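You operate a simulated robot arm through the tools that you are given. There is no shell and no other tool.

The job below is to be done with a simulated two-armed robot. You get a single attempt, and the scene is never put back.

## Task
Clean the baffle plate and the pipe hatch plate, and close the hatch.
Fine: brush all the soot off the baffle plate with the purple brush and put the brush back; wipe the pipe soot away with the red cloth and put it back; seat the pipe hatch cover after the wipe. Set down upright: purple brush. What is to be rubbed or washed off counts as gone when no trace of it is left.
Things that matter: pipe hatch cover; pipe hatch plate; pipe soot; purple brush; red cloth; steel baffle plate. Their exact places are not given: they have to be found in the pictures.

Only the result counts: the job must be done as asked and must still hold three seconds after the hand-in. Knocking over, shifting, dropping, spilling or breaking anything else fails it. Lids that push on must go on centred and level and be pressed home; caps that screw on are set level and turned clockwise until they are tight. Flat cloth is picked up by pressing the open fingertips on it (5 to 10 N) and closing them slowly along it; thin cloth reads only 2 to 8 mm in the jaws.

## Robot
Two 7-joint arms with two-finger parallel grippers on one trunk, on a base that drives. Base frame: it is fixed to the floor where the robot stands at the start and does not move with it; the origin is under the middle of the robot, x ahead of it, y to its left, z up. Readings come in mm, rad, newtons and seconds.
The left shoulder is at the start at [70, 163, 1370], the right one opposite. With the tool pointing down near the work surface each hand reaches from about 320 to 860 mm from the robot's upright axis, wherever it stands, measured 20 degrees to its own side. Places, roughly: pipe hatch plate [700, 300, 1100]; pipe soot [700, 300, 1100]; purple brush (7x4x7 cm) [500, 200, 900]. Payload 3.43 kg a hand.
The tool frame of a hand sits at the grasp point between the pads (the TCP): z along the fingers, y along the line on which they close. The tips reach 34 mm beyond it. Largest opening 128 mm; finger width 24, thickness 12; the body of the gripper, 48 by 130 mm, starts 96 mm behind the TCP.
Orientation is that of the tool frame in the base frame, as a unit quaternion [w, x, y, z]. With the fingers straight down and closing along the base's y, the tool's x points along the base's -x, its y along +y and its z along -z.

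## Interface
- The arms move only by the tool arm_command. It takes "left_increments", "right_increments" or both (then of equal length, played together; a hand with none holds still); each is a list of rows, each an object of numbers (a shift or turn left out is 0, a gripper value left out holds the last): "x", "y", "z": the shift along the tool's x, y, z in mm; "rx", "ry", "rz": the turn, a rotation vector about the tool's x, y, z in degrees; "fingers": the finger opening in mm, from 0 to 128. In form: [{"x": .., "y": .., "z": .., "rx": .., "ry": .., "rz": .., "fingers": ..}, ...]. A call has 1 to 20 rows; each row shifts and turns the commanded pose from where the row before left it, along the tool's axes as they then stand. A row lasts 0.2 s, in which the tool goes at most 50 mm and 0.15 rad; a call with a longer step from one row to the next is refused whole, and so is a gripper value outside its range. Where a pose cannot be reached the arm comes as near as it can. A force on the tool above 40 N (or 10 N above the force at the start of the call, whichever is more), or a blocked arm, ends the call early, and 0.2 s more pass. Each finger travels about 153 mm/s and halts on what it meets, pressing with about 22 N; the grip force reading is that of the motor and also rises with nothing between the fingers. The clock runs only during rows and for 0.2 s after the last one: add rows that do not move to give the fingers time. The reply holds the time, the measured pose of the TCP, the force on the tool along the base axes, the opening and the grip force, in the units named above and with some noise, with the torque about the TCP (base axes, N m) and any sound that the robot's microphone picked up, and new pictures: "pictures" is both (left out), scene, wrist or none (wrist: the cameras of the hands that moved).
- Cameras (640 x 400 px; columns grow to the right, rows downward): "scene" is now at [125.4, 51.9, 1583.5]; the picture's right is [0.38, -0.93, 0.00], its down [-0.60, -0.24, -0.77] and it looks along [0.71, 0.29, -0.64] (base axes); focal length 222 px, centre (320, 200). "left" rides on the left gripper at [76, 11, -160] in its tool frame; the picture's right is [-0.15, 0.99, 0.00], its down [-0.88, -0.13, -0.46] and it looks along [-0.45, -0.07, 0.89] (tool axes); focal length 234 px, centre (320, 200). "right" rides on the right gripper at [76, -11, -160] in its tool frame; the picture's right is [0.15, 0.99, 0.00], its down [-0.88, 0.13, -0.46] and it looks along [-0.45, 0.07, 0.89] (tool axes); focal length 234 px, centre (320, 200).
- lift_body(by): slides the trunk up (or, below 0, down) by that many mm; the arms and the scene camera ride with it, the base frame stays. It gives what a move gives, with no picture.
- drive_base(legs): drives the robot by 1 to 6 legs, each [ahead, left, turn to the left] in mm, mm and rad, along the robot's own axes; the way and the turn of a leg run together, so that a leg with both is an arc; at most 1500 mm and 3.142 rad a leg. The arms and the cameras ride along, it lands a little off, and it stops where it bumps. It gives what a move gives, and a new picture of the scene camera.
- pan_tilt(pan, tilt): turns the head with the scene camera to pan (to the left, within 1.501 rad either way) and tilt (down, from -0.506 to 1.204), counted from straight ahead of the robot. It gives what a move gives, and a new picture of the scene camera.
- point_at(camera, pixels): for up to 12 pixels [column, row] of the newest picture of that camera ("zoom" is the newest enlarged one), the place [x, y, z] in the base frame of the surface seen there, good to about 2 mm, but the place of the scene camera against the robot may be out by one fixed shift of up to 25 mm in any direction. No time passes.
- zoom(camera, box): a new picture of the part [left, top, right, bottom] of that camera's present view, enlarged. No time passes.
- close_job(): hands the job in; it is judged then, once.

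Unless the task says otherwise, let go and move clear before handing in.

The tools are called by a JSON object that holds its "name" and its "arguments". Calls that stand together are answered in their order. arm_command: Moves the arms, as the interface text tells. Its arguments: {"type":"object","properties":{"left_increments":{"type":"array"},"right_increments":{"type":"array"},"pictures":{"type":"string","enum":["both","scene","wrist","none"]}},"required":[]} The other tools are called the same way: lift_body (by) slides the trunk up or down; drive_base (legs) drives the base; pan_tilt (pan, tilt) turns the head that bears the scene camera; point_at (camera, pixels) gives the place of the surface under pixels of a picture; zoom (camera, box) takes an enlarged picture of a part of a camera's view; close_job () hands the job in.

At the start:

```text
clock: 0.0
left_ee_pos: [569.0, 453.1, 1426.4]
left_tcp_rot: [0.0, 0.0, 1.0, 0.0]
left_ft_force: [-1.0, 0.7, 0.2]
left_moment: [-0.02, 0.0, 0.01]
left_opening: 127.9
left_grip_force: 0.1
right_ee_pos: [361.0, 9.2, 1427.3]
right_tcp_rot: [0.0, 0.0, 1.0, -0.001]
right_ft_force: [0.6, -0.1, 0.1]
right_moment: [0.0, 0.03, 0.02]
right_opening: 127.9
right_grip_force: 0.1
trunk travel left (down, up): [-850.0, 90.0]
robot x, y, heading: [0.1, -2.0, -0.004]
head pan, tilt: [0.384, 0.698]
```

scene: 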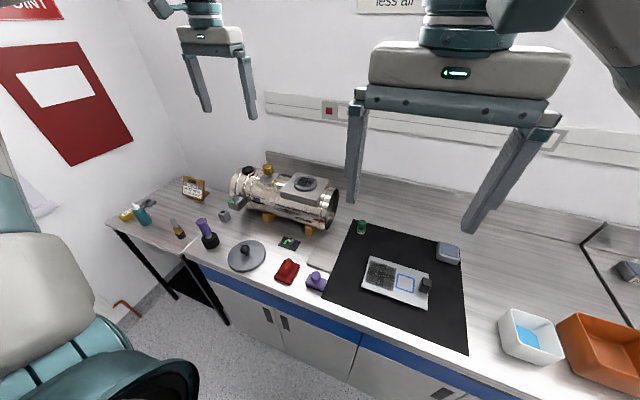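
right: 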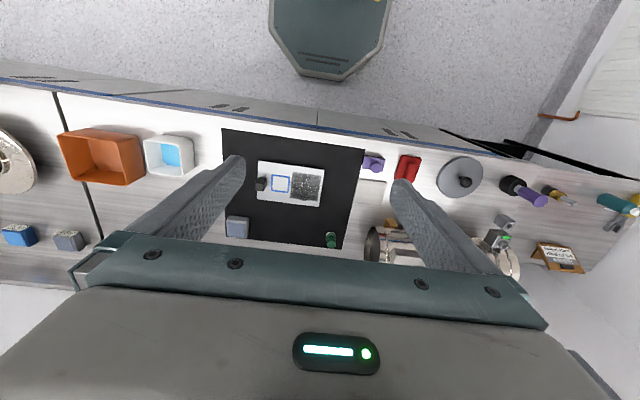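
left: 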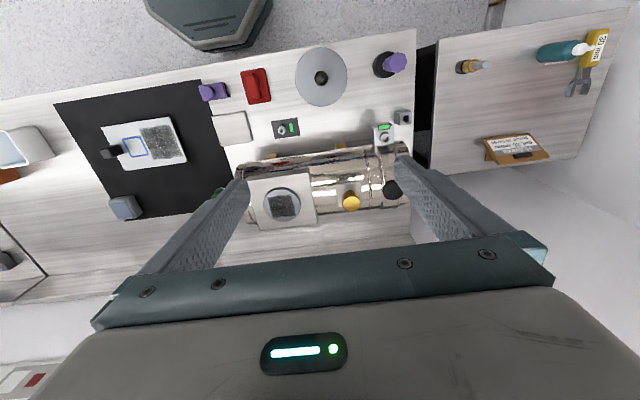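

The scene shows a bench with a steel plate carrying soot (scene ~[382,273]), a purple brush (~[316,280]), a red cloth (~[288,270]), a disc with a knob (~[247,255]) and a pipe with a sooty hatch (~[305,185]). I'll zoom in for detail and take positions.

{"name": "zoom", "arguments": {"camera": "scene", "box": [180, 150, 340, 300]}}

{"name": "zoom", "arguments": {"camera": "left", "box": [40, 40, 240, 220]}}

{"name": "zoom", "arguments": {"camera": "left", "box": [190, 40, 430, 240]}}

{"name": "point_at", "arguments": {"camera": "left", "pixels": [[142, 147], [159, 142], [134, 148], [110, 153], [213, 91], [256, 86], [321, 76], [322, 60], [282, 206], [258, 190], [310, 220], [231, 130]]}}

```text
2.67 times, centred on (260, 225) of scene
```

zoom: 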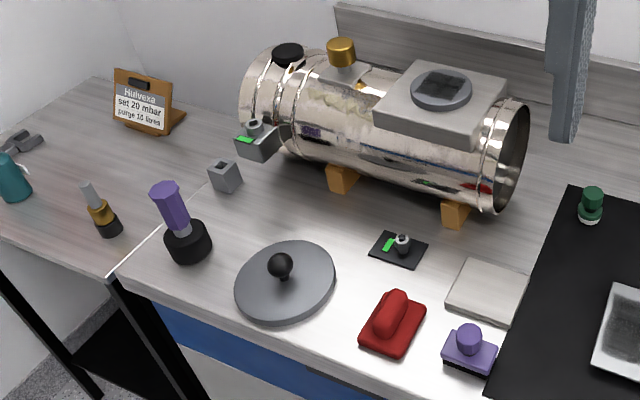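

```text
2.22 times, centred on (140, 130) of left
```

zoom: 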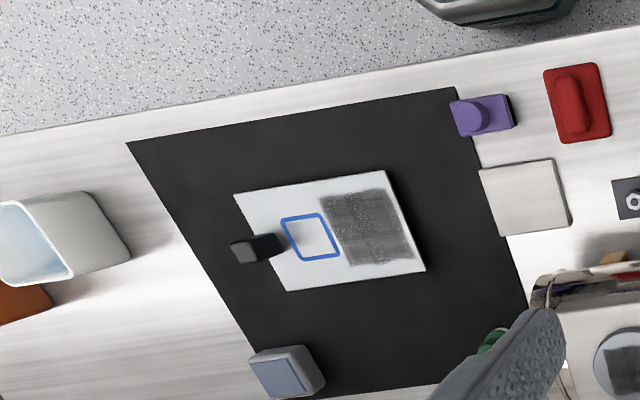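

```text
2.00 times, centred on (310, 140) of left
```

zoom: 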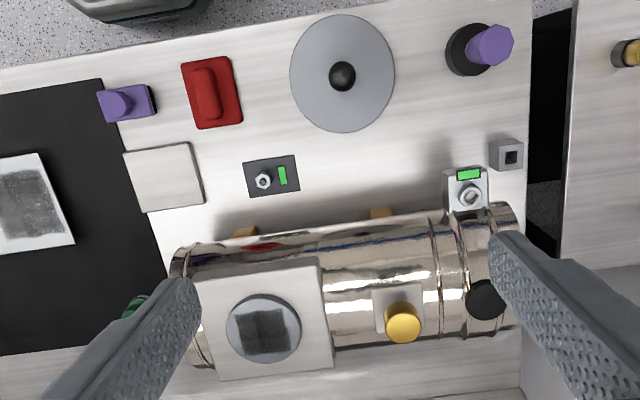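

```text
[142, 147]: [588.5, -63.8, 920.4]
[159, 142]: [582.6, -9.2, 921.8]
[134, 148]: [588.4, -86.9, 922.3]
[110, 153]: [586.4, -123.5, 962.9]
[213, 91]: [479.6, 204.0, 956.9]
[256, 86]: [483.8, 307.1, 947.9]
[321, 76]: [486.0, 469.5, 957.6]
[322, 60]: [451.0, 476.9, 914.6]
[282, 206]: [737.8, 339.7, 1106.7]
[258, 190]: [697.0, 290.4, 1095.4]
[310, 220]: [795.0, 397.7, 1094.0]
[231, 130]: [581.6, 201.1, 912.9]
```

Zoom pictures come out sharp, so I'll look closer at the hatch, the disc with the knob, the brush, the cloth and the baffle plate.

{"name": "zoom", "arguments": {"camera": "left", "box": [235, 160, 325, 235]}}

{"name": "zoom", "arguments": {"camera": "left", "box": [285, 40, 355, 110]}}

{"name": "zoom", "arguments": {"camera": "left", "box": [190, 55, 280, 145]}}

{"name": "zoom", "arguments": {"camera": "left", "box": [90, 105, 200, 185]}}

{"name": "zoom", "arguments": {"camera": "scene", "box": [260, 160, 350, 220]}}

{"name": "zoom", "arguments": {"camera": "scene", "box": [220, 230, 340, 310]}}

{"name": "zoom", "arguments": {"camera": "right", "box": [340, 130, 500, 220]}}

```text
5.33 times, centred on (280, 198) of left
```

zoom: 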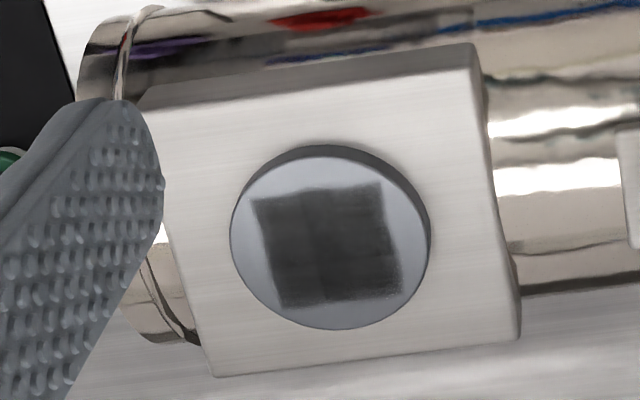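

```text
5.71 times, centred on (320, 75) of left
```

zoom: 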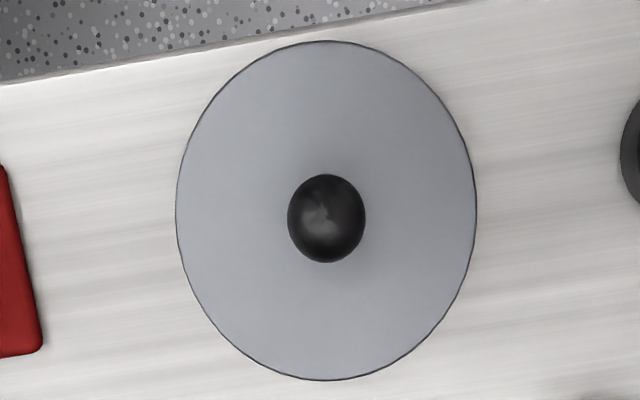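

```text
4.44 times, centred on (235, 100) of left
```

zoom: 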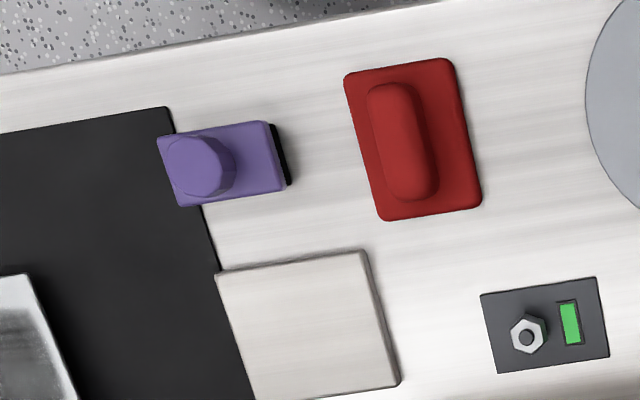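

```text
5.00 times, centred on (145, 145) of left
```

zoom: 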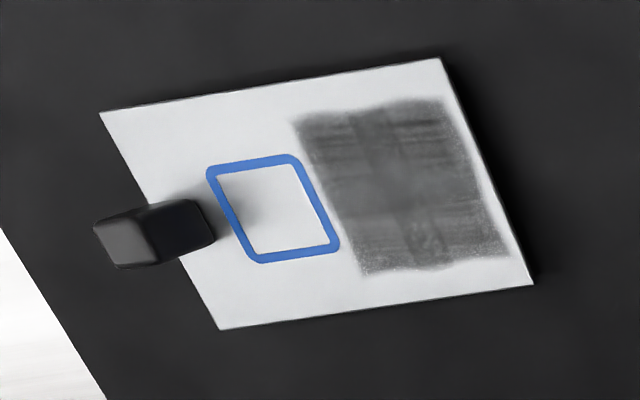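

```text
6.67 times, centred on (305, 190) of scene
```

zoom: 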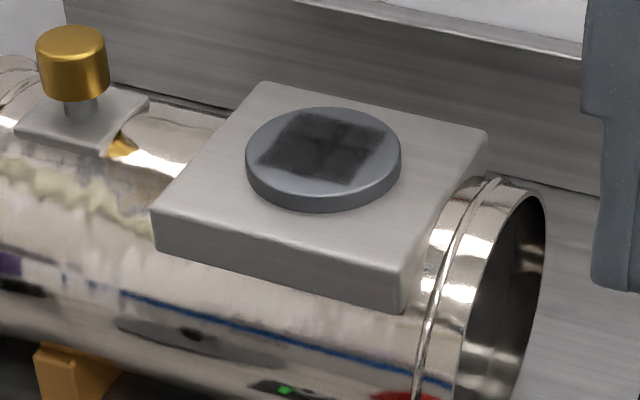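

```text
5.00 times, centred on (280, 270) of scene
```

zoom: 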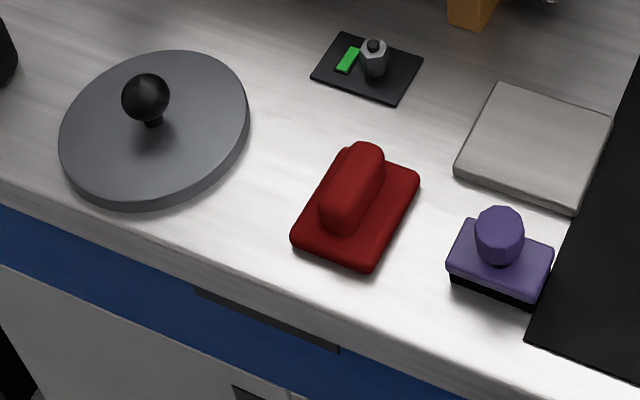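

```text
4.00 times, centred on (420, 175) of right
```

zoom: 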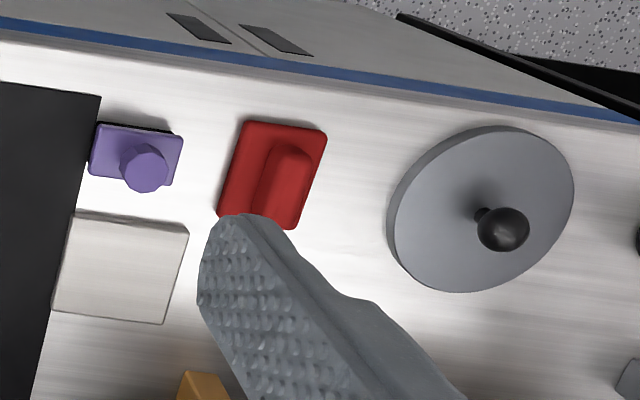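

I need exact geometry: measuring the edges of the cover, hatch, brush, cloth and baffle through the left wrist camera.

{"name": "point_at", "arguments": {"camera": "left", "pixels": [[296, 76], [346, 76], [321, 48], [321, 99], [321, 76], [270, 203], [293, 207], [282, 190], [284, 218], [263, 200], [297, 208], [250, 220]]}}

{"name": "zoom", "arguments": {"camera": "left", "box": [190, 55, 280, 145]}}

{"name": "point_at", "arguments": {"camera": "zoom", "pixels": [[165, 145], [262, 128], [278, 185], [185, 198], [205, 165], [250, 150], [392, 92], [415, 195], [353, 78], [447, 66], [478, 198], [388, 213]]}}

{"name": "zoom", "arguments": {"camera": "left", "box": [90, 105, 200, 185]}}

{"name": "point_at", "arguments": {"camera": "zoom", "pixels": [[104, 115], [436, 62], [528, 280], [222, 325], [296, 118], [440, 98], [508, 255], [362, 275], [200, 205], [125, 262], [100, 230], [250, 200]]}}

```text
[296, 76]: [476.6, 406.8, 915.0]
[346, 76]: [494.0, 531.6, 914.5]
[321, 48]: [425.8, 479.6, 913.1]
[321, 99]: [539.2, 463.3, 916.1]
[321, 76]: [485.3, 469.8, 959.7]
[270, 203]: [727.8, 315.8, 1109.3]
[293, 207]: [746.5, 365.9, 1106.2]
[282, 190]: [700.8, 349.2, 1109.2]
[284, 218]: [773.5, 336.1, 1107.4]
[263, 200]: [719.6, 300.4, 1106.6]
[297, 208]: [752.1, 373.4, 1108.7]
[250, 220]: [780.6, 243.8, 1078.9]
```

```text
4.44 times, centred on (235, 100) of left
```

zoom: 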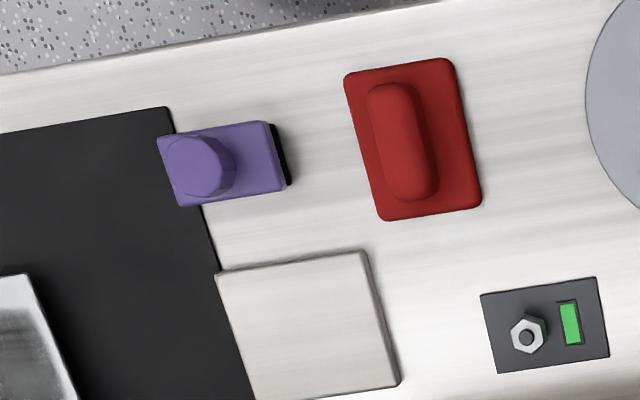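

```text
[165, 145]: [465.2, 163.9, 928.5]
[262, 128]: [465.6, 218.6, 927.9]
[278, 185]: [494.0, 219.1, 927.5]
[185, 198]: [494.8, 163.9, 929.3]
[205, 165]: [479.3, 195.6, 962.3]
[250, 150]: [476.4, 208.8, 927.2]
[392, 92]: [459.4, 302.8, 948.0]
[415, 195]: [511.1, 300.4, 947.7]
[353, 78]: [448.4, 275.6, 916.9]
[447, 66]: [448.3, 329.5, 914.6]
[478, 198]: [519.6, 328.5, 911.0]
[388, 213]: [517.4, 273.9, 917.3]
```

```text
5.00 times, centred on (145, 145) of left
```

zoom: 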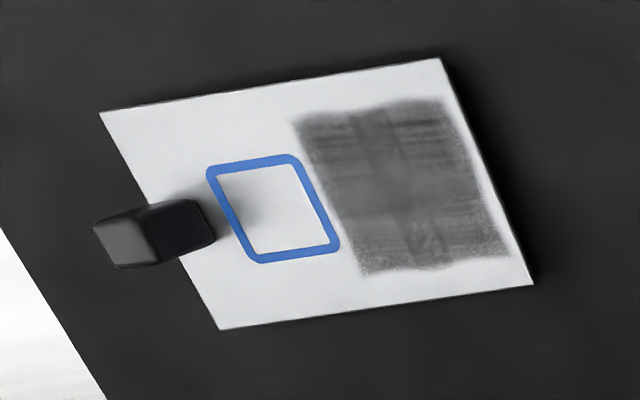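

```text
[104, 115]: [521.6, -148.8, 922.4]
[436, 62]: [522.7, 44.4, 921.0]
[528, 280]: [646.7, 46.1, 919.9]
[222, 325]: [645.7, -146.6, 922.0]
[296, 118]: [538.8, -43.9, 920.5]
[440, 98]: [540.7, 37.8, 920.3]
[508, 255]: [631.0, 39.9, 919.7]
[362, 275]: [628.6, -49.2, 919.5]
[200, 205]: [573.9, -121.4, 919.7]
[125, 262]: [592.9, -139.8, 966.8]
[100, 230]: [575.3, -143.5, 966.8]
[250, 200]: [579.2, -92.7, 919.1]
```

The plate is about x 521–647, y −149..46, top z 920; its soot about x 539–631, y −49..40. I'll look at the brush, the block on the plate and the cover from the side.

{"name": "zoom", "arguments": {"camera": "scene", "box": [296, 260, 336, 300]}}

{"name": "point_at", "arguments": {"camera": "zoom", "pixels": [[320, 100], [320, 200], [250, 200], [400, 200], [320, 150], [180, 200], [420, 250], [320, 250], [320, 300], [200, 280], [400, 300], [380, 340]]}}

{"name": "zoom", "arguments": {"camera": "scene", "box": [350, 250, 450, 310]}}

{"name": "zoom", "arguments": {"camera": "right", "box": [220, 130, 380, 250]}}

{"name": "zoom", "arguments": {"camera": "scene", "box": [222, 230, 272, 280]}}

{"name": "point_at", "arguments": {"camera": "zoom", "pixels": [[320, 200], [320, 150], [320, 120], [320, 170], [100, 200], [530, 200], [300, 60], [300, 330], [300, 380], [350, 200], [360, 140], [280, 140]]}}

```text
10.00 times, centred on (316, 280) of scene
```

zoom: 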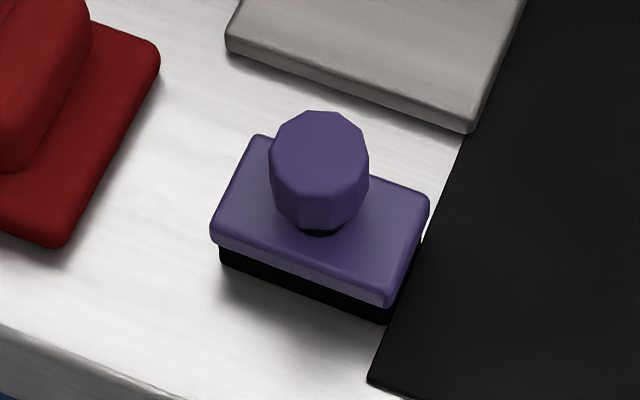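

```text
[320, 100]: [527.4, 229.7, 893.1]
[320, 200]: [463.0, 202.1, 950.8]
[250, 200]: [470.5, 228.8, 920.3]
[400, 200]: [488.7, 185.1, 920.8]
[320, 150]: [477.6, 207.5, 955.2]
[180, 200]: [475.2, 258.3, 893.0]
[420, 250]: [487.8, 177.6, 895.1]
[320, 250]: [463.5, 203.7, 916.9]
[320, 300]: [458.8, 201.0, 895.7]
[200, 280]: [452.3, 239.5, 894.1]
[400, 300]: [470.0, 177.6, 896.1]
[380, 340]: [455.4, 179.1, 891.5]
```

```text
6.40 times, centred on (400, 280) of scene
```

zoom: 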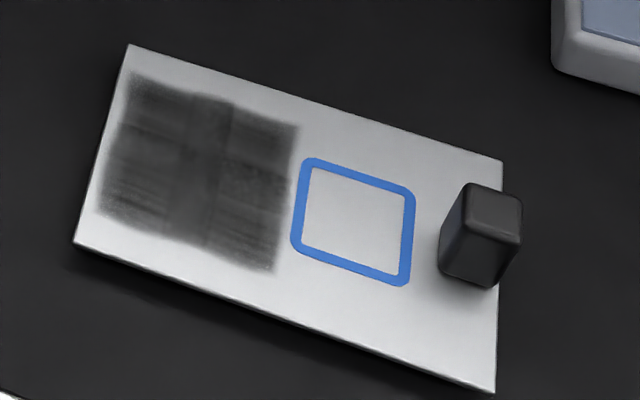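

```text
3.33 times, centred on (300, 190) of right
```

zoom: 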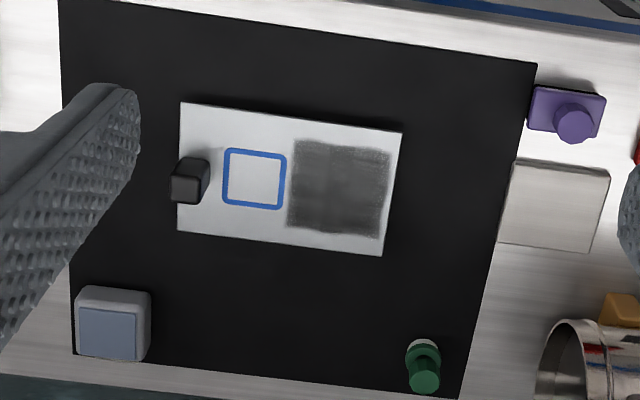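

```text
8.00 times, centred on (247, 255) of scene
```

zoom: 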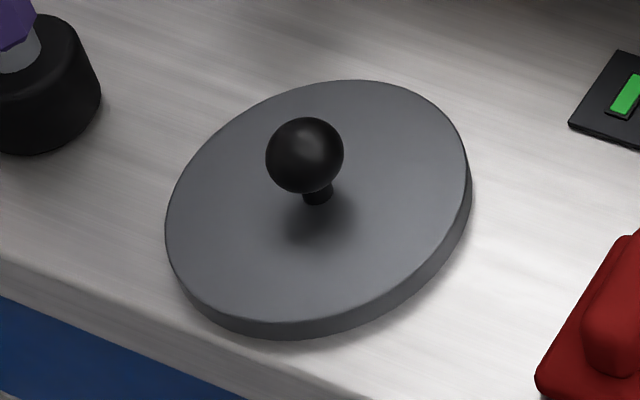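

```text
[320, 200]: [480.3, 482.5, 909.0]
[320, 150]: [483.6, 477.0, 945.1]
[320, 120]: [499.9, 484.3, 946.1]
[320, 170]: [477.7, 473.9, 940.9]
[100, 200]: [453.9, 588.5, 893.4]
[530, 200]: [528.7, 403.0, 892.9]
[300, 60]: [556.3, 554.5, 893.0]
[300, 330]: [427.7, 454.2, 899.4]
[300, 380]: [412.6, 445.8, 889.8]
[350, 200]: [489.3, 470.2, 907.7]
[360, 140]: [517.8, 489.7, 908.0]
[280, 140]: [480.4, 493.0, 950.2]
```

Table is at about z 900 (wrist frame), brush centred near (480,191) with knob top ~962, and the plate carries a grip block near (583,−131) up to z 967. I'll bring the left hand above the brush and the right hand, turned 90°, above the block, to steady the plate.

{"name": "arm_command", "arguments": {"left_increments": [{"x": 9, "y": -26.2, "z": 34}, {"x": 9, "y": -26.2, "z": 34}, {"x": 9, "y": -26.2, "z": 34}, {"x": 9, "y": -26.2, "z": 34}, {"x": 9, "y": -26.2, "z": 34}, {"x": 9, "y": -26.2, "z": 34}, {"x": 9, "y": -26.2, "z": 34}, {"x": 9, "y": -26.2, "z": 34}, {"x": 9, "y": -26.2, "z": 34}, {"x": 8, "y": -26.2, "z": 34}, {}, {}], "right_increments": [{"x": -22, "y": -22, "z": 10}, {"x": -22, "y": -22, "z": 10}, {"x": -22, "y": -22, "z": 15}, {"x": -22, "y": -22, "z": 25}, {"x": -22, "y": -22, "z": 30}, {"x": -22, "y": -22, "z": 30}, {"x": -22, "y": -22, "z": 30}, {"x": -22, "y": -22, "z": 30}, {"x": -22, "y": -22, "z": 30}, {"x": -24, "y": -11, "z": 30}, {}, {}]}}

```text
clock: 2.6
left_ee_pos: [480.1, 192.3, 1087.8]
left_tcp_rot: [0.001, 0.0, 1.0, 0.0]
left_ft_force: [0.1, 1.6, -0.3]
left_moment: [0.0, -0.01, 0.01]
left_opening: 127.6
left_grip_force: 0.0
right_ee_pos: [581.4, -201.0, 1190.7]
right_tcp_rot: [0.0, 0.0, 1.0, 0.001]
right_ft_force: [-0.5, -0.2, 0.0]
right_moment: [-0.01, -0.01, 0.0]
right_opening: 128.3
right_grip_force: 0.0
trunk travel left (down, up): [-850.0, 90.0]
robot x, y, heading: [-0.9, 2.5, -0.001]
head pan, tilt: [0.384, 0.698]
```

scene: 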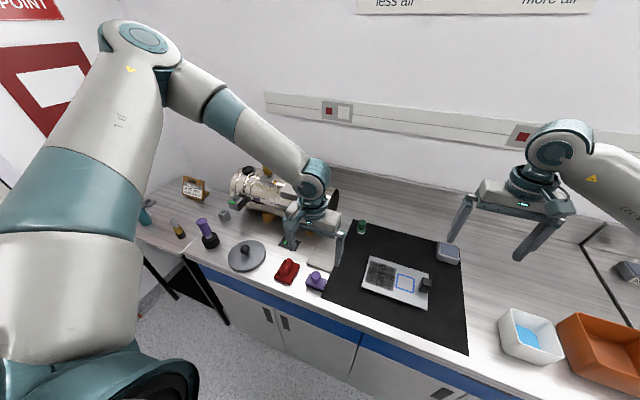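
right: 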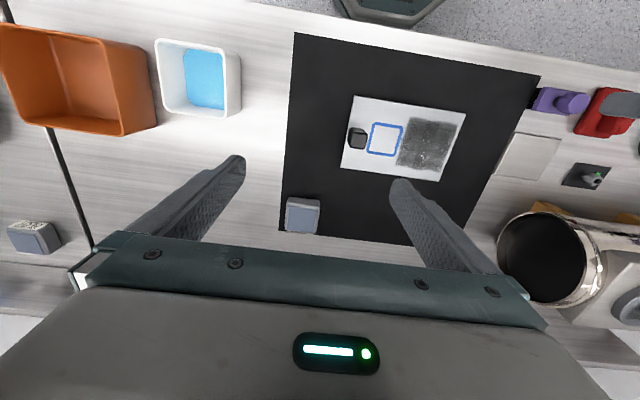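
left: 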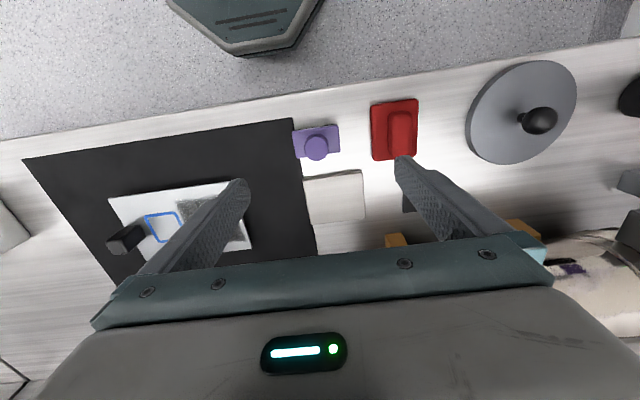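

The left hand hovers over the brush (knob at left [316,148]); the right one is beside the block ([357,138] in right). I'll take precise points for both.

{"name": "zoom", "arguments": {"camera": "left", "box": [280, 110, 350, 170]}}

{"name": "point_at", "arguments": {"camera": "zoom", "pixels": [[335, 350], [335, 320], [335, 300], [260, 330], [410, 330], [335, 260], [150, 220], [520, 150], [540, 370], [150, 440], [300, 200], [440, 200]]}}

{"name": "zoom", "arguments": {"camera": "right", "box": [335, 90, 475, 190]}}

{"name": "point_at", "arguments": {"camera": "zoom", "pixels": [[70, 200], [110, 200], [70, 240], [110, 240], [90, 225], [90, 260], [150, 200], [100, 30], [590, 80], [450, 410], [30, 370], [120, 185]]}}

```text
6.67 times, centred on (315, 140) of left
```

zoom: 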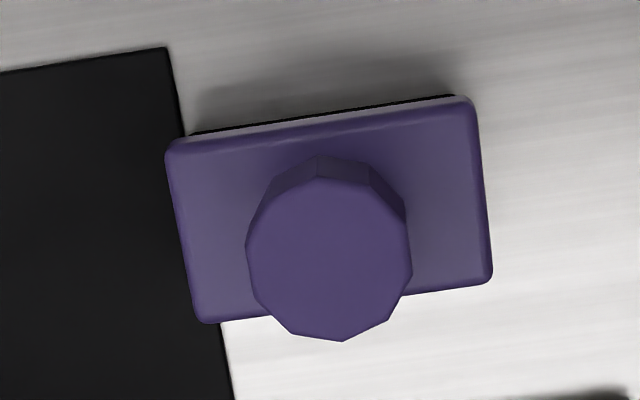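

```text
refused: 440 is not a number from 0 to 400
```

```text
4.00 times, centred on (405, 140) of right
```

zoom: 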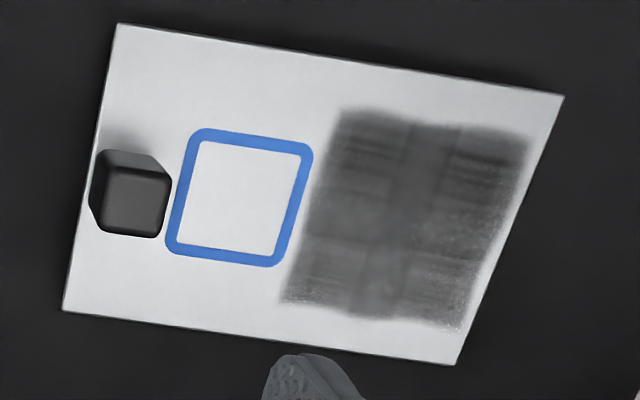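

```text
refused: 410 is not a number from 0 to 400
```

{"name": "point_at", "arguments": {"camera": "zoom", "pixels": [[108, 175], [165, 185], [160, 232], [105, 225], [135, 205], [120, 155], [95, 200], [200, 200], [118, 28], [560, 98], [450, 362], [66, 308]]}}

{"name": "zoom", "arguments": {"camera": "left", "box": [280, 110, 350, 170]}}

{"name": "point_at", "arguments": {"camera": "zoom", "pixels": [[330, 260], [260, 255], [405, 255], [330, 190], [335, 330], [180, 150], [465, 105], [485, 275], [205, 315], [460, 200], [220, 200], [560, 200]]}}

```text
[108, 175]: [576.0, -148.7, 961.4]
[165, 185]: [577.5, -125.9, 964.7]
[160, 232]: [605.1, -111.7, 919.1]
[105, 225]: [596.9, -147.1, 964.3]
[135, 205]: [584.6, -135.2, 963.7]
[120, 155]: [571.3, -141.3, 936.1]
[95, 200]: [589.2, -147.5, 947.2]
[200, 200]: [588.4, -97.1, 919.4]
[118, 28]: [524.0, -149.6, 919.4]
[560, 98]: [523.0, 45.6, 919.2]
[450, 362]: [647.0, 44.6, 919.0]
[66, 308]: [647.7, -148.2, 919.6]
```

```text
6.67 times, centred on (315, 140) of left
```

zoom: 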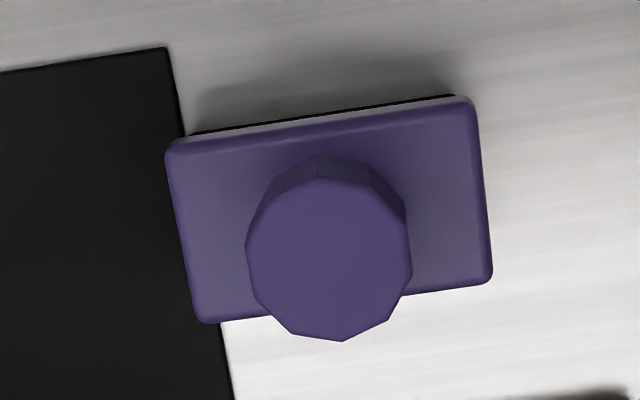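

```text
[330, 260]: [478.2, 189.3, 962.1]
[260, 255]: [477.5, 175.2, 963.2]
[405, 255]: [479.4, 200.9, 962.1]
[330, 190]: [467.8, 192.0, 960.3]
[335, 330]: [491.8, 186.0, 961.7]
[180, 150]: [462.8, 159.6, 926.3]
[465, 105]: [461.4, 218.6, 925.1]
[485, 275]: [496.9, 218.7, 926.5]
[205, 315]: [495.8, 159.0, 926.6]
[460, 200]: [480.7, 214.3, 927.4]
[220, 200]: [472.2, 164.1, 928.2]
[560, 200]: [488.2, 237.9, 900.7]
```

Brush is centred at (479,189), knob Ø≈29 with top z 962 and body top z 928; block is about x 572–598, y −148..−122, top 964. I'll lower the left hand around the knob while the right hand yaws −90° and leans outwards.

{"name": "arm_command", "arguments": {"left_increments": [{"x": 1, "y": -3, "z": 10, "fingers": 60}, {"z": 10}, {"z": 10}, {"z": 10}, {"z": 10}, {"z": 10}, {"z": 10}, {"z": 10}, {"z": 10}, {"z": 10}, {"z": 7}, {"z": 5}, {"z": 5}, {"z": 3}, {}, {}], "right_increments": [{"rz": -8.2, "fingers": 70}, {"rz": -8.2}, {"rz": -8.2}, {"rz": -8.2}, {"rz": -8.2}, {"rz": -8.2}, {"rz": -8.2}, {"rz": -8.2}, {"rz": -8.2}, {"rz": -8.2}, {"rz": -8}, {"ry": -8.33}, {"ry": -8.33}, {"ry": -8.34}, {}, {}]}}

```text
clock: 6.0
left_ee_pos: [467.7, 232.7, 1007.6]
left_tcp_rot: [0.001, -0.001, 1.0, -0.001]
left_ft_force: [0.2, -0.5, 0.5]
left_moment: [0.04, -0.01, 0.02]
left_opening: 59.9
left_grip_force: 0.0
left hand out of reach, approached as far as the arm can: row 3, 4, 5, 6, 7, 8, 9, 10, 11, 12, 14
right_ee_pos: [580.9, -200.1, 1187.8]
right_tcp_rot: [0.128, -0.474, 0.869, 0.069]
right_ft_force: [-0.8, 0.2, -0.5]
right_moment: [0.0, -0.03, 0.0]
right_opening: 70.2
right_grip_force: 0.0
right hand out of reach, approached as far as the arm can: row 8, 9, 10, 11, 14
trunk travel left (down, up): [-850.0, 90.0]
robot x, y, heading: [-3.5, -0.3, 0.001]
head pan, tilt: [0.384, 0.698]
```

scene: 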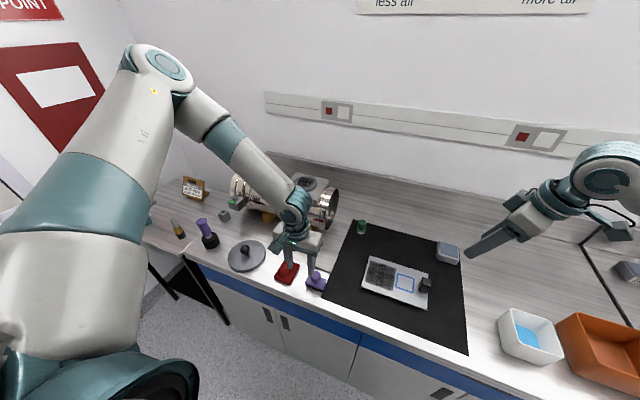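
right: 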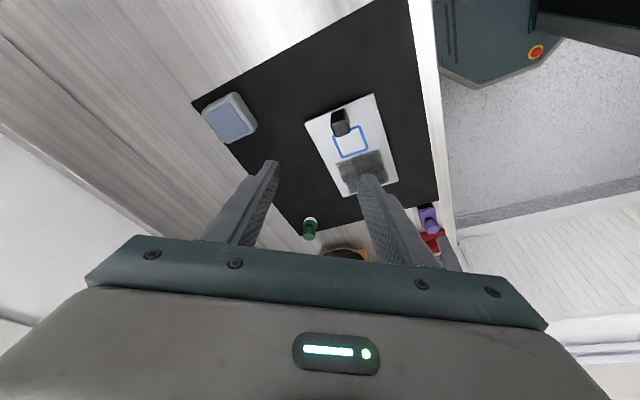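
left: 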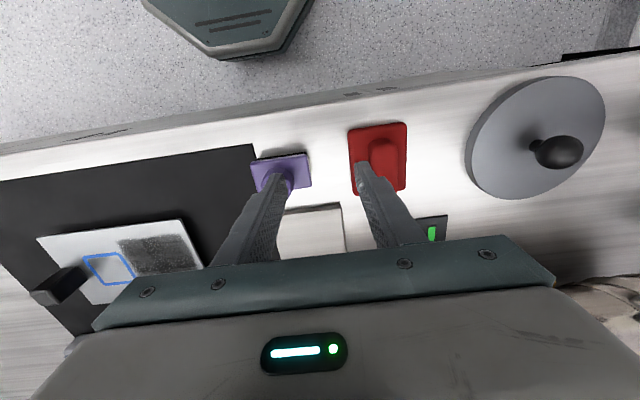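

Both arms met limits: the left can't get that low with the trunk this high, and the right's wrist stops at about −57° of yaw. I'll back the left hand straight up and undo the right's turn, then lower the trunk.

{"name": "arm_command", "arguments": {"left_increments": [{"z": -15}, {"z": -15}, {"z": -15}, {"z": -15}, {"z": -20}, {"z": -20}, {"z": -20}, {"z": -20}, {"z": -20}, {"z": -20}, {}, {}, {}, {}], "right_increments": [{"ry": 8.33}, {"ry": 8.33}, {"ry": 8.34}, {"rz": 8.2}, {"rz": 8.2}, {"rz": 8.2}, {"rz": 8.2}, {"rz": 8.2}, {"rz": 8.2}, {"rz": 8.2}, {}, {}, {}, {}], "pictures": "scene"}}

```text
clock: 9.0
left_ee_pos: [468.5, 231.6, 1189.3]
left_tcp_rot: [-0.001, -0.001, 1.0, 0.0]
left_ft_force: [-0.4, -0.5, -0.1]
left_moment: [-0.02, 0.03, -0.02]
left_opening: 60.2
left_grip_force: 0.1
right_ee_pos: [582.6, -199.1, 1186.4]
right_tcp_rot: [-0.039, 0.002, 0.997, -0.062]
right_ft_force: [0.8, 0.7, 1.1]
right_moment: [-0.01, 0.01, 0.02]
right_opening: 70.2
right_grip_force: 0.0
trunk travel left (down, up): [-850.0, 90.0]
robot x, y, heading: [-3.5, -4.8, -0.007]
head pan, tilt: [0.384, 0.698]
```

scene: 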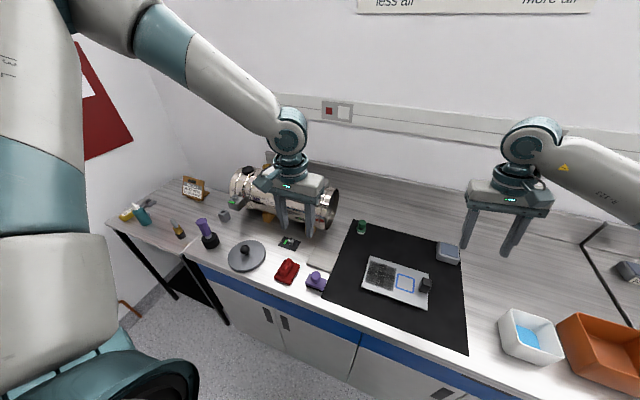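

The hands are clear at z≈1188. Lowering the trunk by 170 mm.

{"name": "lift_body", "arguments": {"by": -170}}

```text
clock: 10.9
left_ee_pos: [468.8, 233.6, 1019.9]
left_tcp_rot: [0.0, -0.001, 1.0, 0.0]
left_ft_force: [-0.1, -0.5, -0.2]
left_moment: [0.0, 0.03, 0.04]
left_opening: 59.9
left_grip_force: 0.1
right_ee_pos: [583.1, -198.2, 1016.2]
right_tcp_rot: [-0.038, 0.002, 0.997, -0.061]
right_ft_force: [-0.2, -0.2, -0.4]
right_moment: [0.03, -0.03, 0.0]
right_opening: 70.1
right_grip_force: 0.0
trunk travel left (down, up): [-680.0, 260.0]
robot x, y, heading: [1.2, -4.1, 0.002]
head pan, tilt: [0.384, 0.698]
```

Left now goes above the brush knob (shift −45 in y, +10 in x); right gets levelled and yawed the other way (+90°), leaning out +25°.

{"name": "arm_command", "arguments": {"left_increments": [{"x": -2, "y": -9}, {"x": -2, "y": -9}, {"x": -2, "y": -9}, {"x": -2, "y": -9}, {"x": -2, "y": -9}, {}, {}, {}, {}, {}, {}, {}, {}, {}, {}, {}, {}, {}], "right_increments": [{"z": -30, "rx": -7.1}, {"z": -30, "ry": -4.5}, {"rz": 8.2}, {"rz": 8.2}, {"rz": 8.2}, {"rz": 8.2}, {"rz": 8.2}, {"rz": 8.2}, {"rz": 8.2}, {"rz": 8.2}, {"rz": 8.2}, {"rz": 8.2}, {"rz": 8}, {"ry": 8.33}, {"ry": 8.33}, {"ry": 8.34}, {}, {}]}}

```text
clock: 14.7
left_ee_pos: [479.3, 188.3, 1019.2]
left_tcp_rot: [0.0, 0.0, 1.0, 0.0]
left_ft_force: [0.2, -0.1, 0.0]
left_moment: [0.01, -0.01, -0.03]
left_opening: 59.9
left_grip_force: 0.0
right_ee_pos: [588.4, -196.8, 1076.1]
right_tcp_rot: [-0.152, 0.693, 0.687, 0.155]
right_ft_force: [-0.6, -0.3, 0.2]
right_moment: [0.03, 0.01, 0.0]
right_opening: 70.2
right_grip_force: 0.1
trunk travel left (down, up): [-680.0, 260.0]
robot x, y, heading: [0.3, -2.4, 0.001]
head pan, tilt: [0.384, 0.698]
```

scene: 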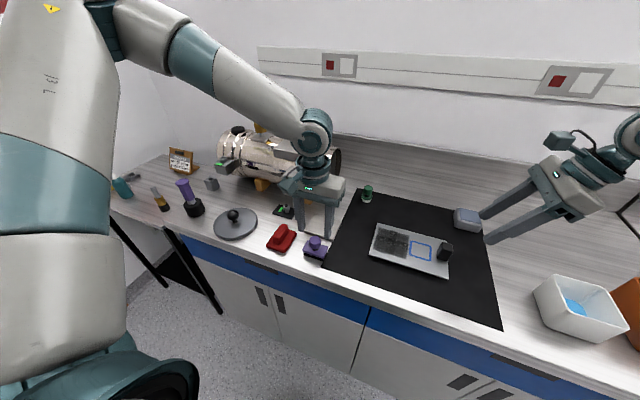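
right: 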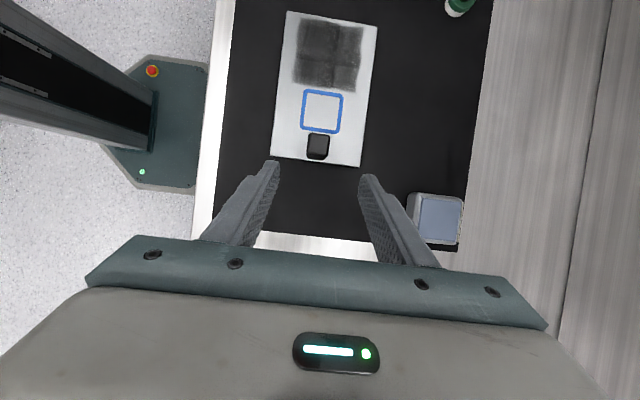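
left: 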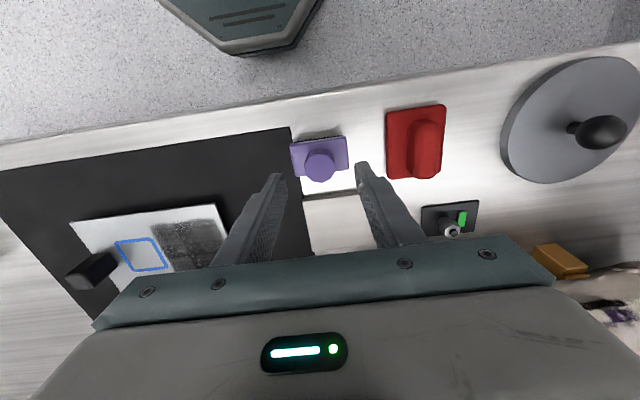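

Both are where intended. Left goes down 54 mm onto the knob (open 60), right slides along its axis to stop 40 mm short of the block.

{"name": "arm_command", "arguments": {"left_increments": [{"z": 10}, {"z": 10}, {"z": 10}, {"z": 10}, {"z": 8}, {"z": 4}, {"z": 2}, {}, {}], "right_increments": [{"x": 0.9, "y": -3.4, "z": 10}, {"z": 15}, {"z": 15}, {"z": 15}, {"z": 15}, {"z": 10}, {"z": 5}, {}, {}]}}

```text
clock: 16.7
left_ee_pos: [479.5, 186.9, 964.5]
left_tcp_rot: [0.0, 0.0, 1.0, 0.0]
left_ft_force: [-0.4, -0.9, 0.6]
left_moment: [0.0, -0.01, 0.02]
left_opening: 60.2
left_grip_force: 0.2
right_ee_pos: [584.2, -159.2, 1000.7]
right_tcp_rot: [-0.152, 0.692, 0.688, 0.154]
right_ft_force: [0.1, -0.8, -0.7]
right_moment: [-0.01, -0.02, 0.03]
right_opening: 70.0
right_grip_force: 0.0
trunk travel left (down, up): [-680.0, 260.0]
robot x, y, heading: [2.0, 4.0, 0.004]
head pan, tilt: [0.384, 0.698]
```

scene: 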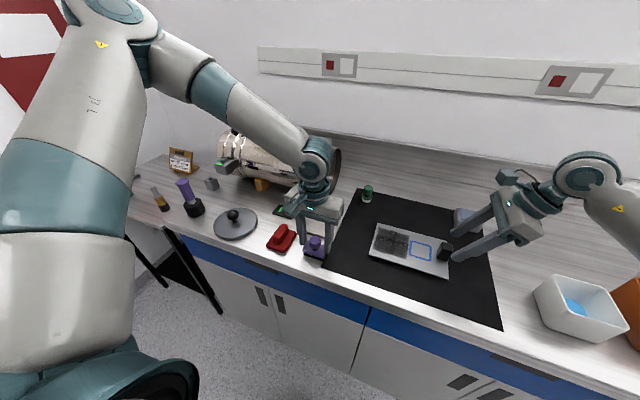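
right: 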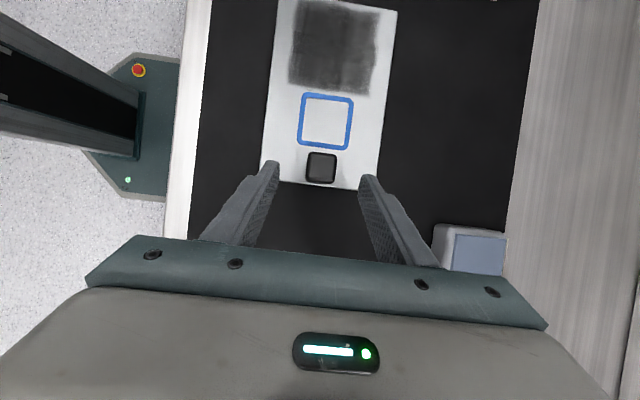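
left: 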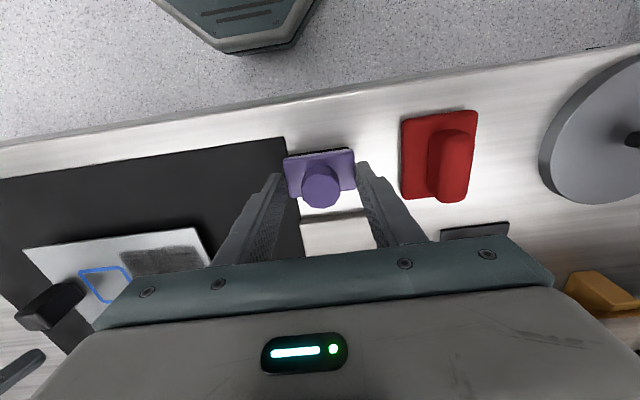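

Knob shows at left [320,188], near the TCP pixel; block at right [320,168]. I'll verify both against the TCPs.

{"name": "point_at", "arguments": {"camera": "right", "pixels": [[320, 160], [320, 168], [320, 178], [309, 168], [332, 168], [314, 168], [327, 168]]}}

{"name": "point_at", "arguments": {"camera": "left", "pixels": [[308, 188], [334, 188], [321, 180], [321, 200], [321, 188], [290, 170], [352, 170]]}}

{"name": "zoom", "arguments": {"camera": "left", "box": [260, 140, 380, 230]}}

{"name": "zoom", "arguments": {"camera": "right", "box": [260, 130, 380, 220]}}

```text
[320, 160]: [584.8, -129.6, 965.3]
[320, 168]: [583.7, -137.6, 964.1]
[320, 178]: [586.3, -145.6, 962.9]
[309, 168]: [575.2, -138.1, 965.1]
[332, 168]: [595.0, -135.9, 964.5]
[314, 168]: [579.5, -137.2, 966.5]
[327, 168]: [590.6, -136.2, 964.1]
```

```text
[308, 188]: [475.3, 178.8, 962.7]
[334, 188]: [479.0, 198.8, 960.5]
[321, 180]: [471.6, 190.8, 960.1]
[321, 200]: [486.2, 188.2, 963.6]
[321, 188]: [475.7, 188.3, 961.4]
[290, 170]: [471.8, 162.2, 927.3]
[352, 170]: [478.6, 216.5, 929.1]
```

```text
4.44 times, centred on (320, 185) of left
```

zoom: 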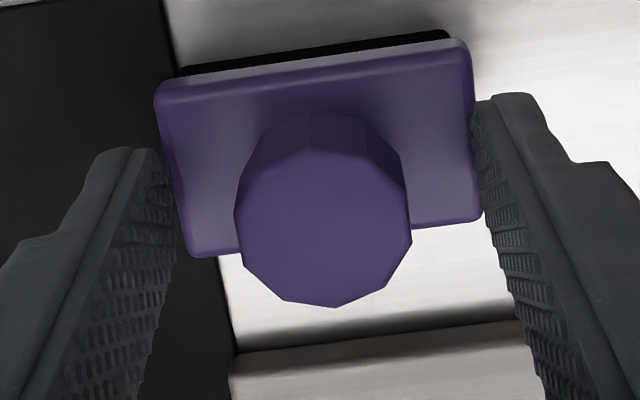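

```text
4.44 times, centred on (320, 175) of right
```

zoom: 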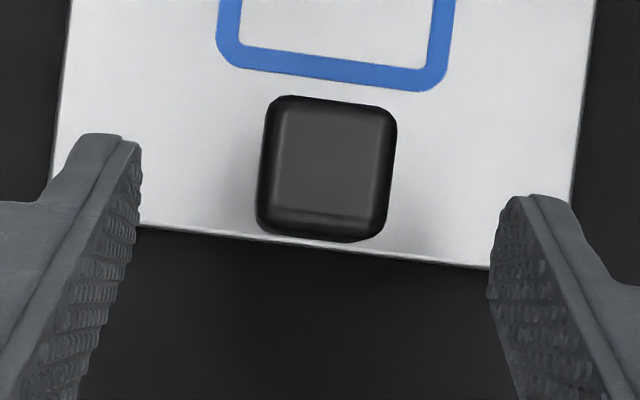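

Both are centred to about 1 mm. Left closes on the knob; right advances 40 mm around the block.

{"name": "arm_command", "arguments": {"left_increments": [{"y": 1, "fingers": 40}, {}, {"fingers": 32}, {}, {"fingers": 15}, {}, {}, {}], "right_increments": [{"y": 0.8, "z": 8, "fingers": 56}, {"z": 8}, {"z": 8}, {"z": 8}, {"z": 6}, {"z": 2}, {}, {}]}}

```text
clock: 18.5
left_ee_pos: [479.2, 189.5, 964.9]
left_tcp_rot: [0.001, -0.001, 1.0, 0.0]
left_ft_force: [0.7, 0.6, 1.4]
left_moment: [-0.02, -0.02, 0.01]
left_opening: 30.7
left_grip_force: 22.5
right_ee_pos: [584.4, -143.4, 963.5]
right_tcp_rot: [-0.151, 0.694, 0.687, 0.154]
right_ft_force: [0.5, 0.2, 0.5]
right_moment: [-0.02, 0.0, -0.03]
right_opening: 56.0
right_grip_force: 0.1
trunk travel left (down, up): [-680.0, 260.0]
robot x, y, heading: [1.4, 0.8, -0.004]
head pan, tilt: [0.384, 0.698]
```

scene: 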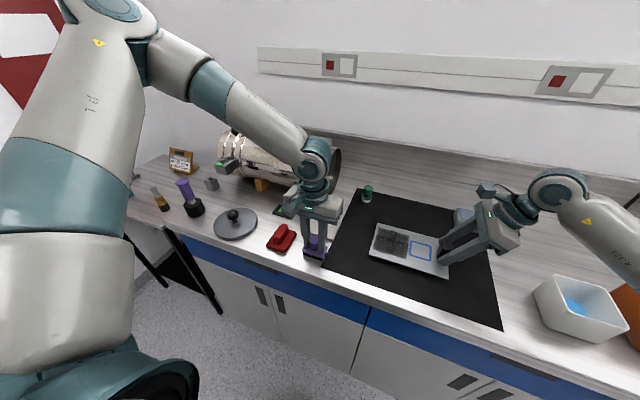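
right: 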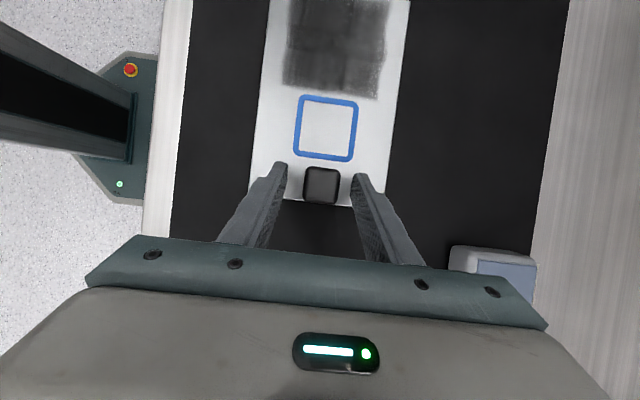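
left: 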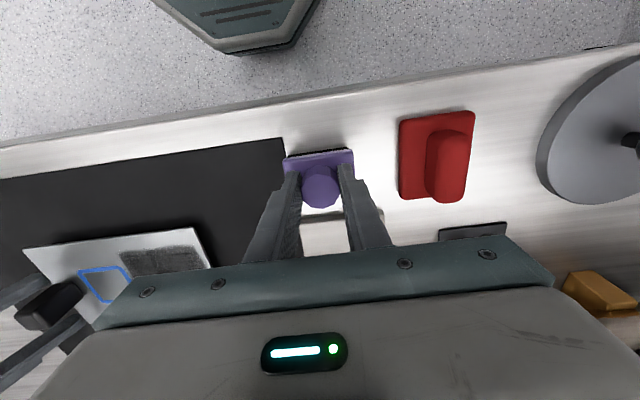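

The brush is gripped (opening 30.7, 22 N). Right now closes slowly on the block while left lifts the brush.

{"name": "arm_command", "arguments": {"left_increments": [{"z": -10}, {"z": -15}, {"z": -15}, {"z": -15}, {"z": -10}, {}, {}, {}], "right_increments": [{"fingers": 40}, {"fingers": 34}, {"fingers": 30}, {"fingers": 26}, {"fingers": 20}, {}, {}, {}]}}

```text
clock: 20.3
left_ee_pos: [480.3, 189.3, 1030.5]
left_tcp_rot: [0.0, 0.0, 1.0, 0.0]
left_ft_force: [0.3, 0.6, -1.4]
left_moment: [0.01, -0.02, 0.01]
left_opening: 31.3
left_grip_force: 22.4
right_ee_pos: [586.0, -141.8, 963.3]
right_tcp_rot: [-0.152, 0.693, 0.687, 0.155]
right_ft_force: [-0.9, 0.0, -0.1]
right_moment: [0.09, 0.09, 0.15]
right_opening: 27.7
right_grip_force: 21.5
trunk travel left (down, up): [-680.0, 260.0]
robot x, y, heading: [0.4, -0.9, -0.002]
head pan, tilt: [0.384, 0.698]
```

scene: 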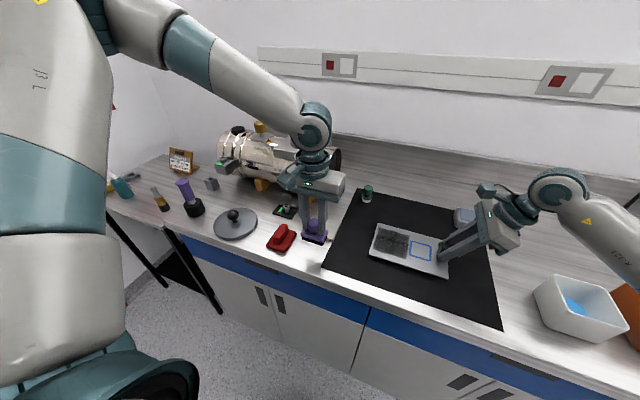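
right: 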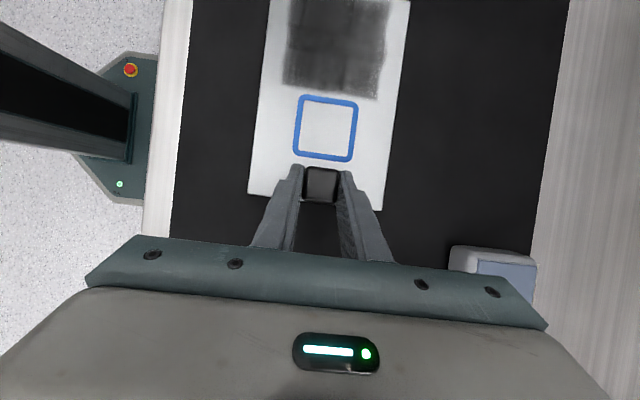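
left: 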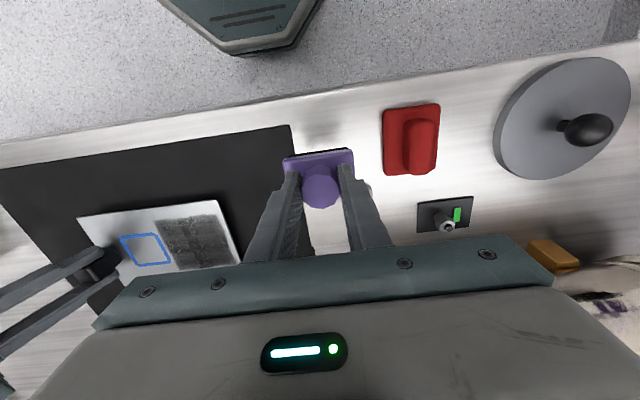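

Both grips hold. Moving the brush over the plate to (556, 12), 15 mm above contact height (contact expected at TCP z≈984).

{"name": "arm_command", "arguments": {"left_increments": [{"x": -11, "y": -26, "z": 2}, {"x": -13, "y": -30, "z": 4}, {"x": -13, "y": -30, "z": 6}, {"x": -13, "y": -30, "z": 6}, {"x": -13, "y": -30, "z": 6}, {"x": -12.7, "y": -31.3, "z": 6}, {}, {}]}}

```text
clock: 22.1
left_ee_pos: [510.7, 132.2, 1027.8]
left_tcp_rot: [0.001, -0.001, 1.0, -0.001]
left_ft_force: [0.4, 0.3, -0.6]
left_moment: [-0.01, 0.0, 0.01]
left_opening: 30.7
left_grip_force: 22.7
left hand out of reach, approached as far as the arm can: row 3, 4, 5, 6
right_ee_pos: [584.6, -142.0, 964.3]
right_tcp_rot: [-0.153, 0.692, 0.688, 0.154]
right_ft_force: [-0.3, 0.2, 0.7]
right_moment: [0.04, -0.01, 0.07]
right_opening: 27.6
right_grip_force: 22.4
trunk travel left (down, up): [-680.0, 260.0]
robot x, y, heading: [-0.5, 0.6, -0.003]
head pan, tilt: [0.384, 0.698]
```

scene: 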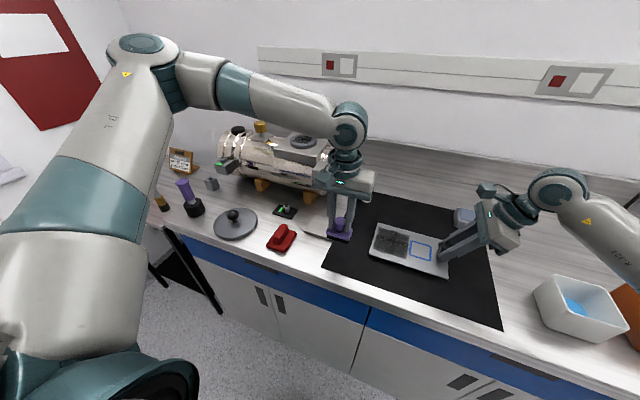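
left: 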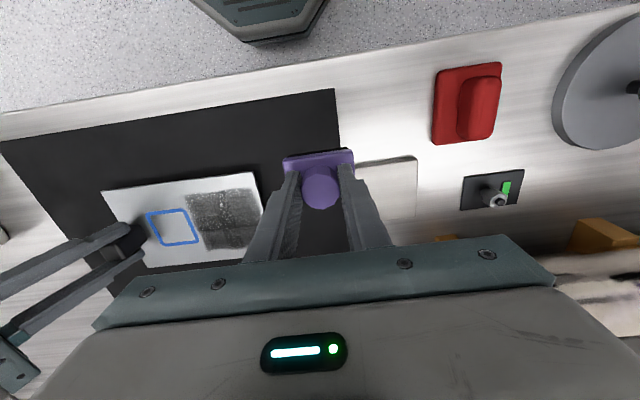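

The left arm refuses to pass y≈132 in this wrist attitude. I'll test whether turning the hand about its axis frees it (ccw seen from above, tool rz negative) while moving over the plate.

{"name": "arm_command", "arguments": {"left_increments": [{"z": -10, "rz": -8}, {"z": -5, "rz": -8}, {"rz": -8}, {"rz": -8}, {"rz": -8}, {"rz": -8}, {}, {}], "pictures": "scene"}}

```text
clock: 23.9
left_ee_pos: [510.6, 131.1, 1042.1]
left_tcp_rot: [0.0, -0.408, 0.913, -0.001]
left_ft_force: [-0.9, 0.0, -1.4]
left_moment: [0.0, 0.01, -0.02]
left_opening: 30.9
left_grip_force: 22.6
right_ee_pos: [584.3, -142.9, 964.3]
right_tcp_rot: [-0.152, 0.693, 0.688, 0.154]
right_ft_force: [-0.9, 0.5, 0.3]
right_moment: [0.0, 0.02, 0.09]
right_opening: 27.6
right_grip_force: 21.9
trunk travel left (down, up): [-680.0, 260.0]
robot x, y, heading: [-1.3, -2.6, 0.001]
head pan, tilt: [0.384, 0.698]
```

scene: 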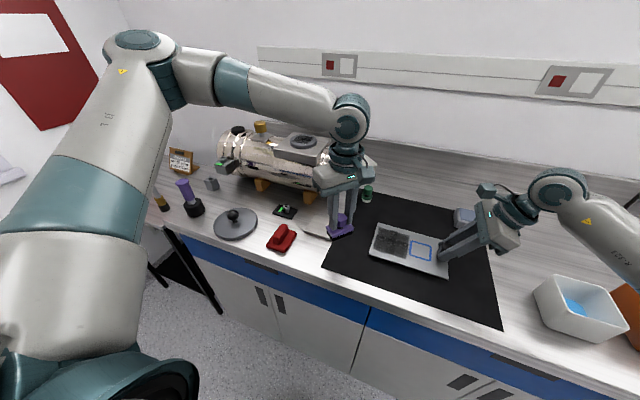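

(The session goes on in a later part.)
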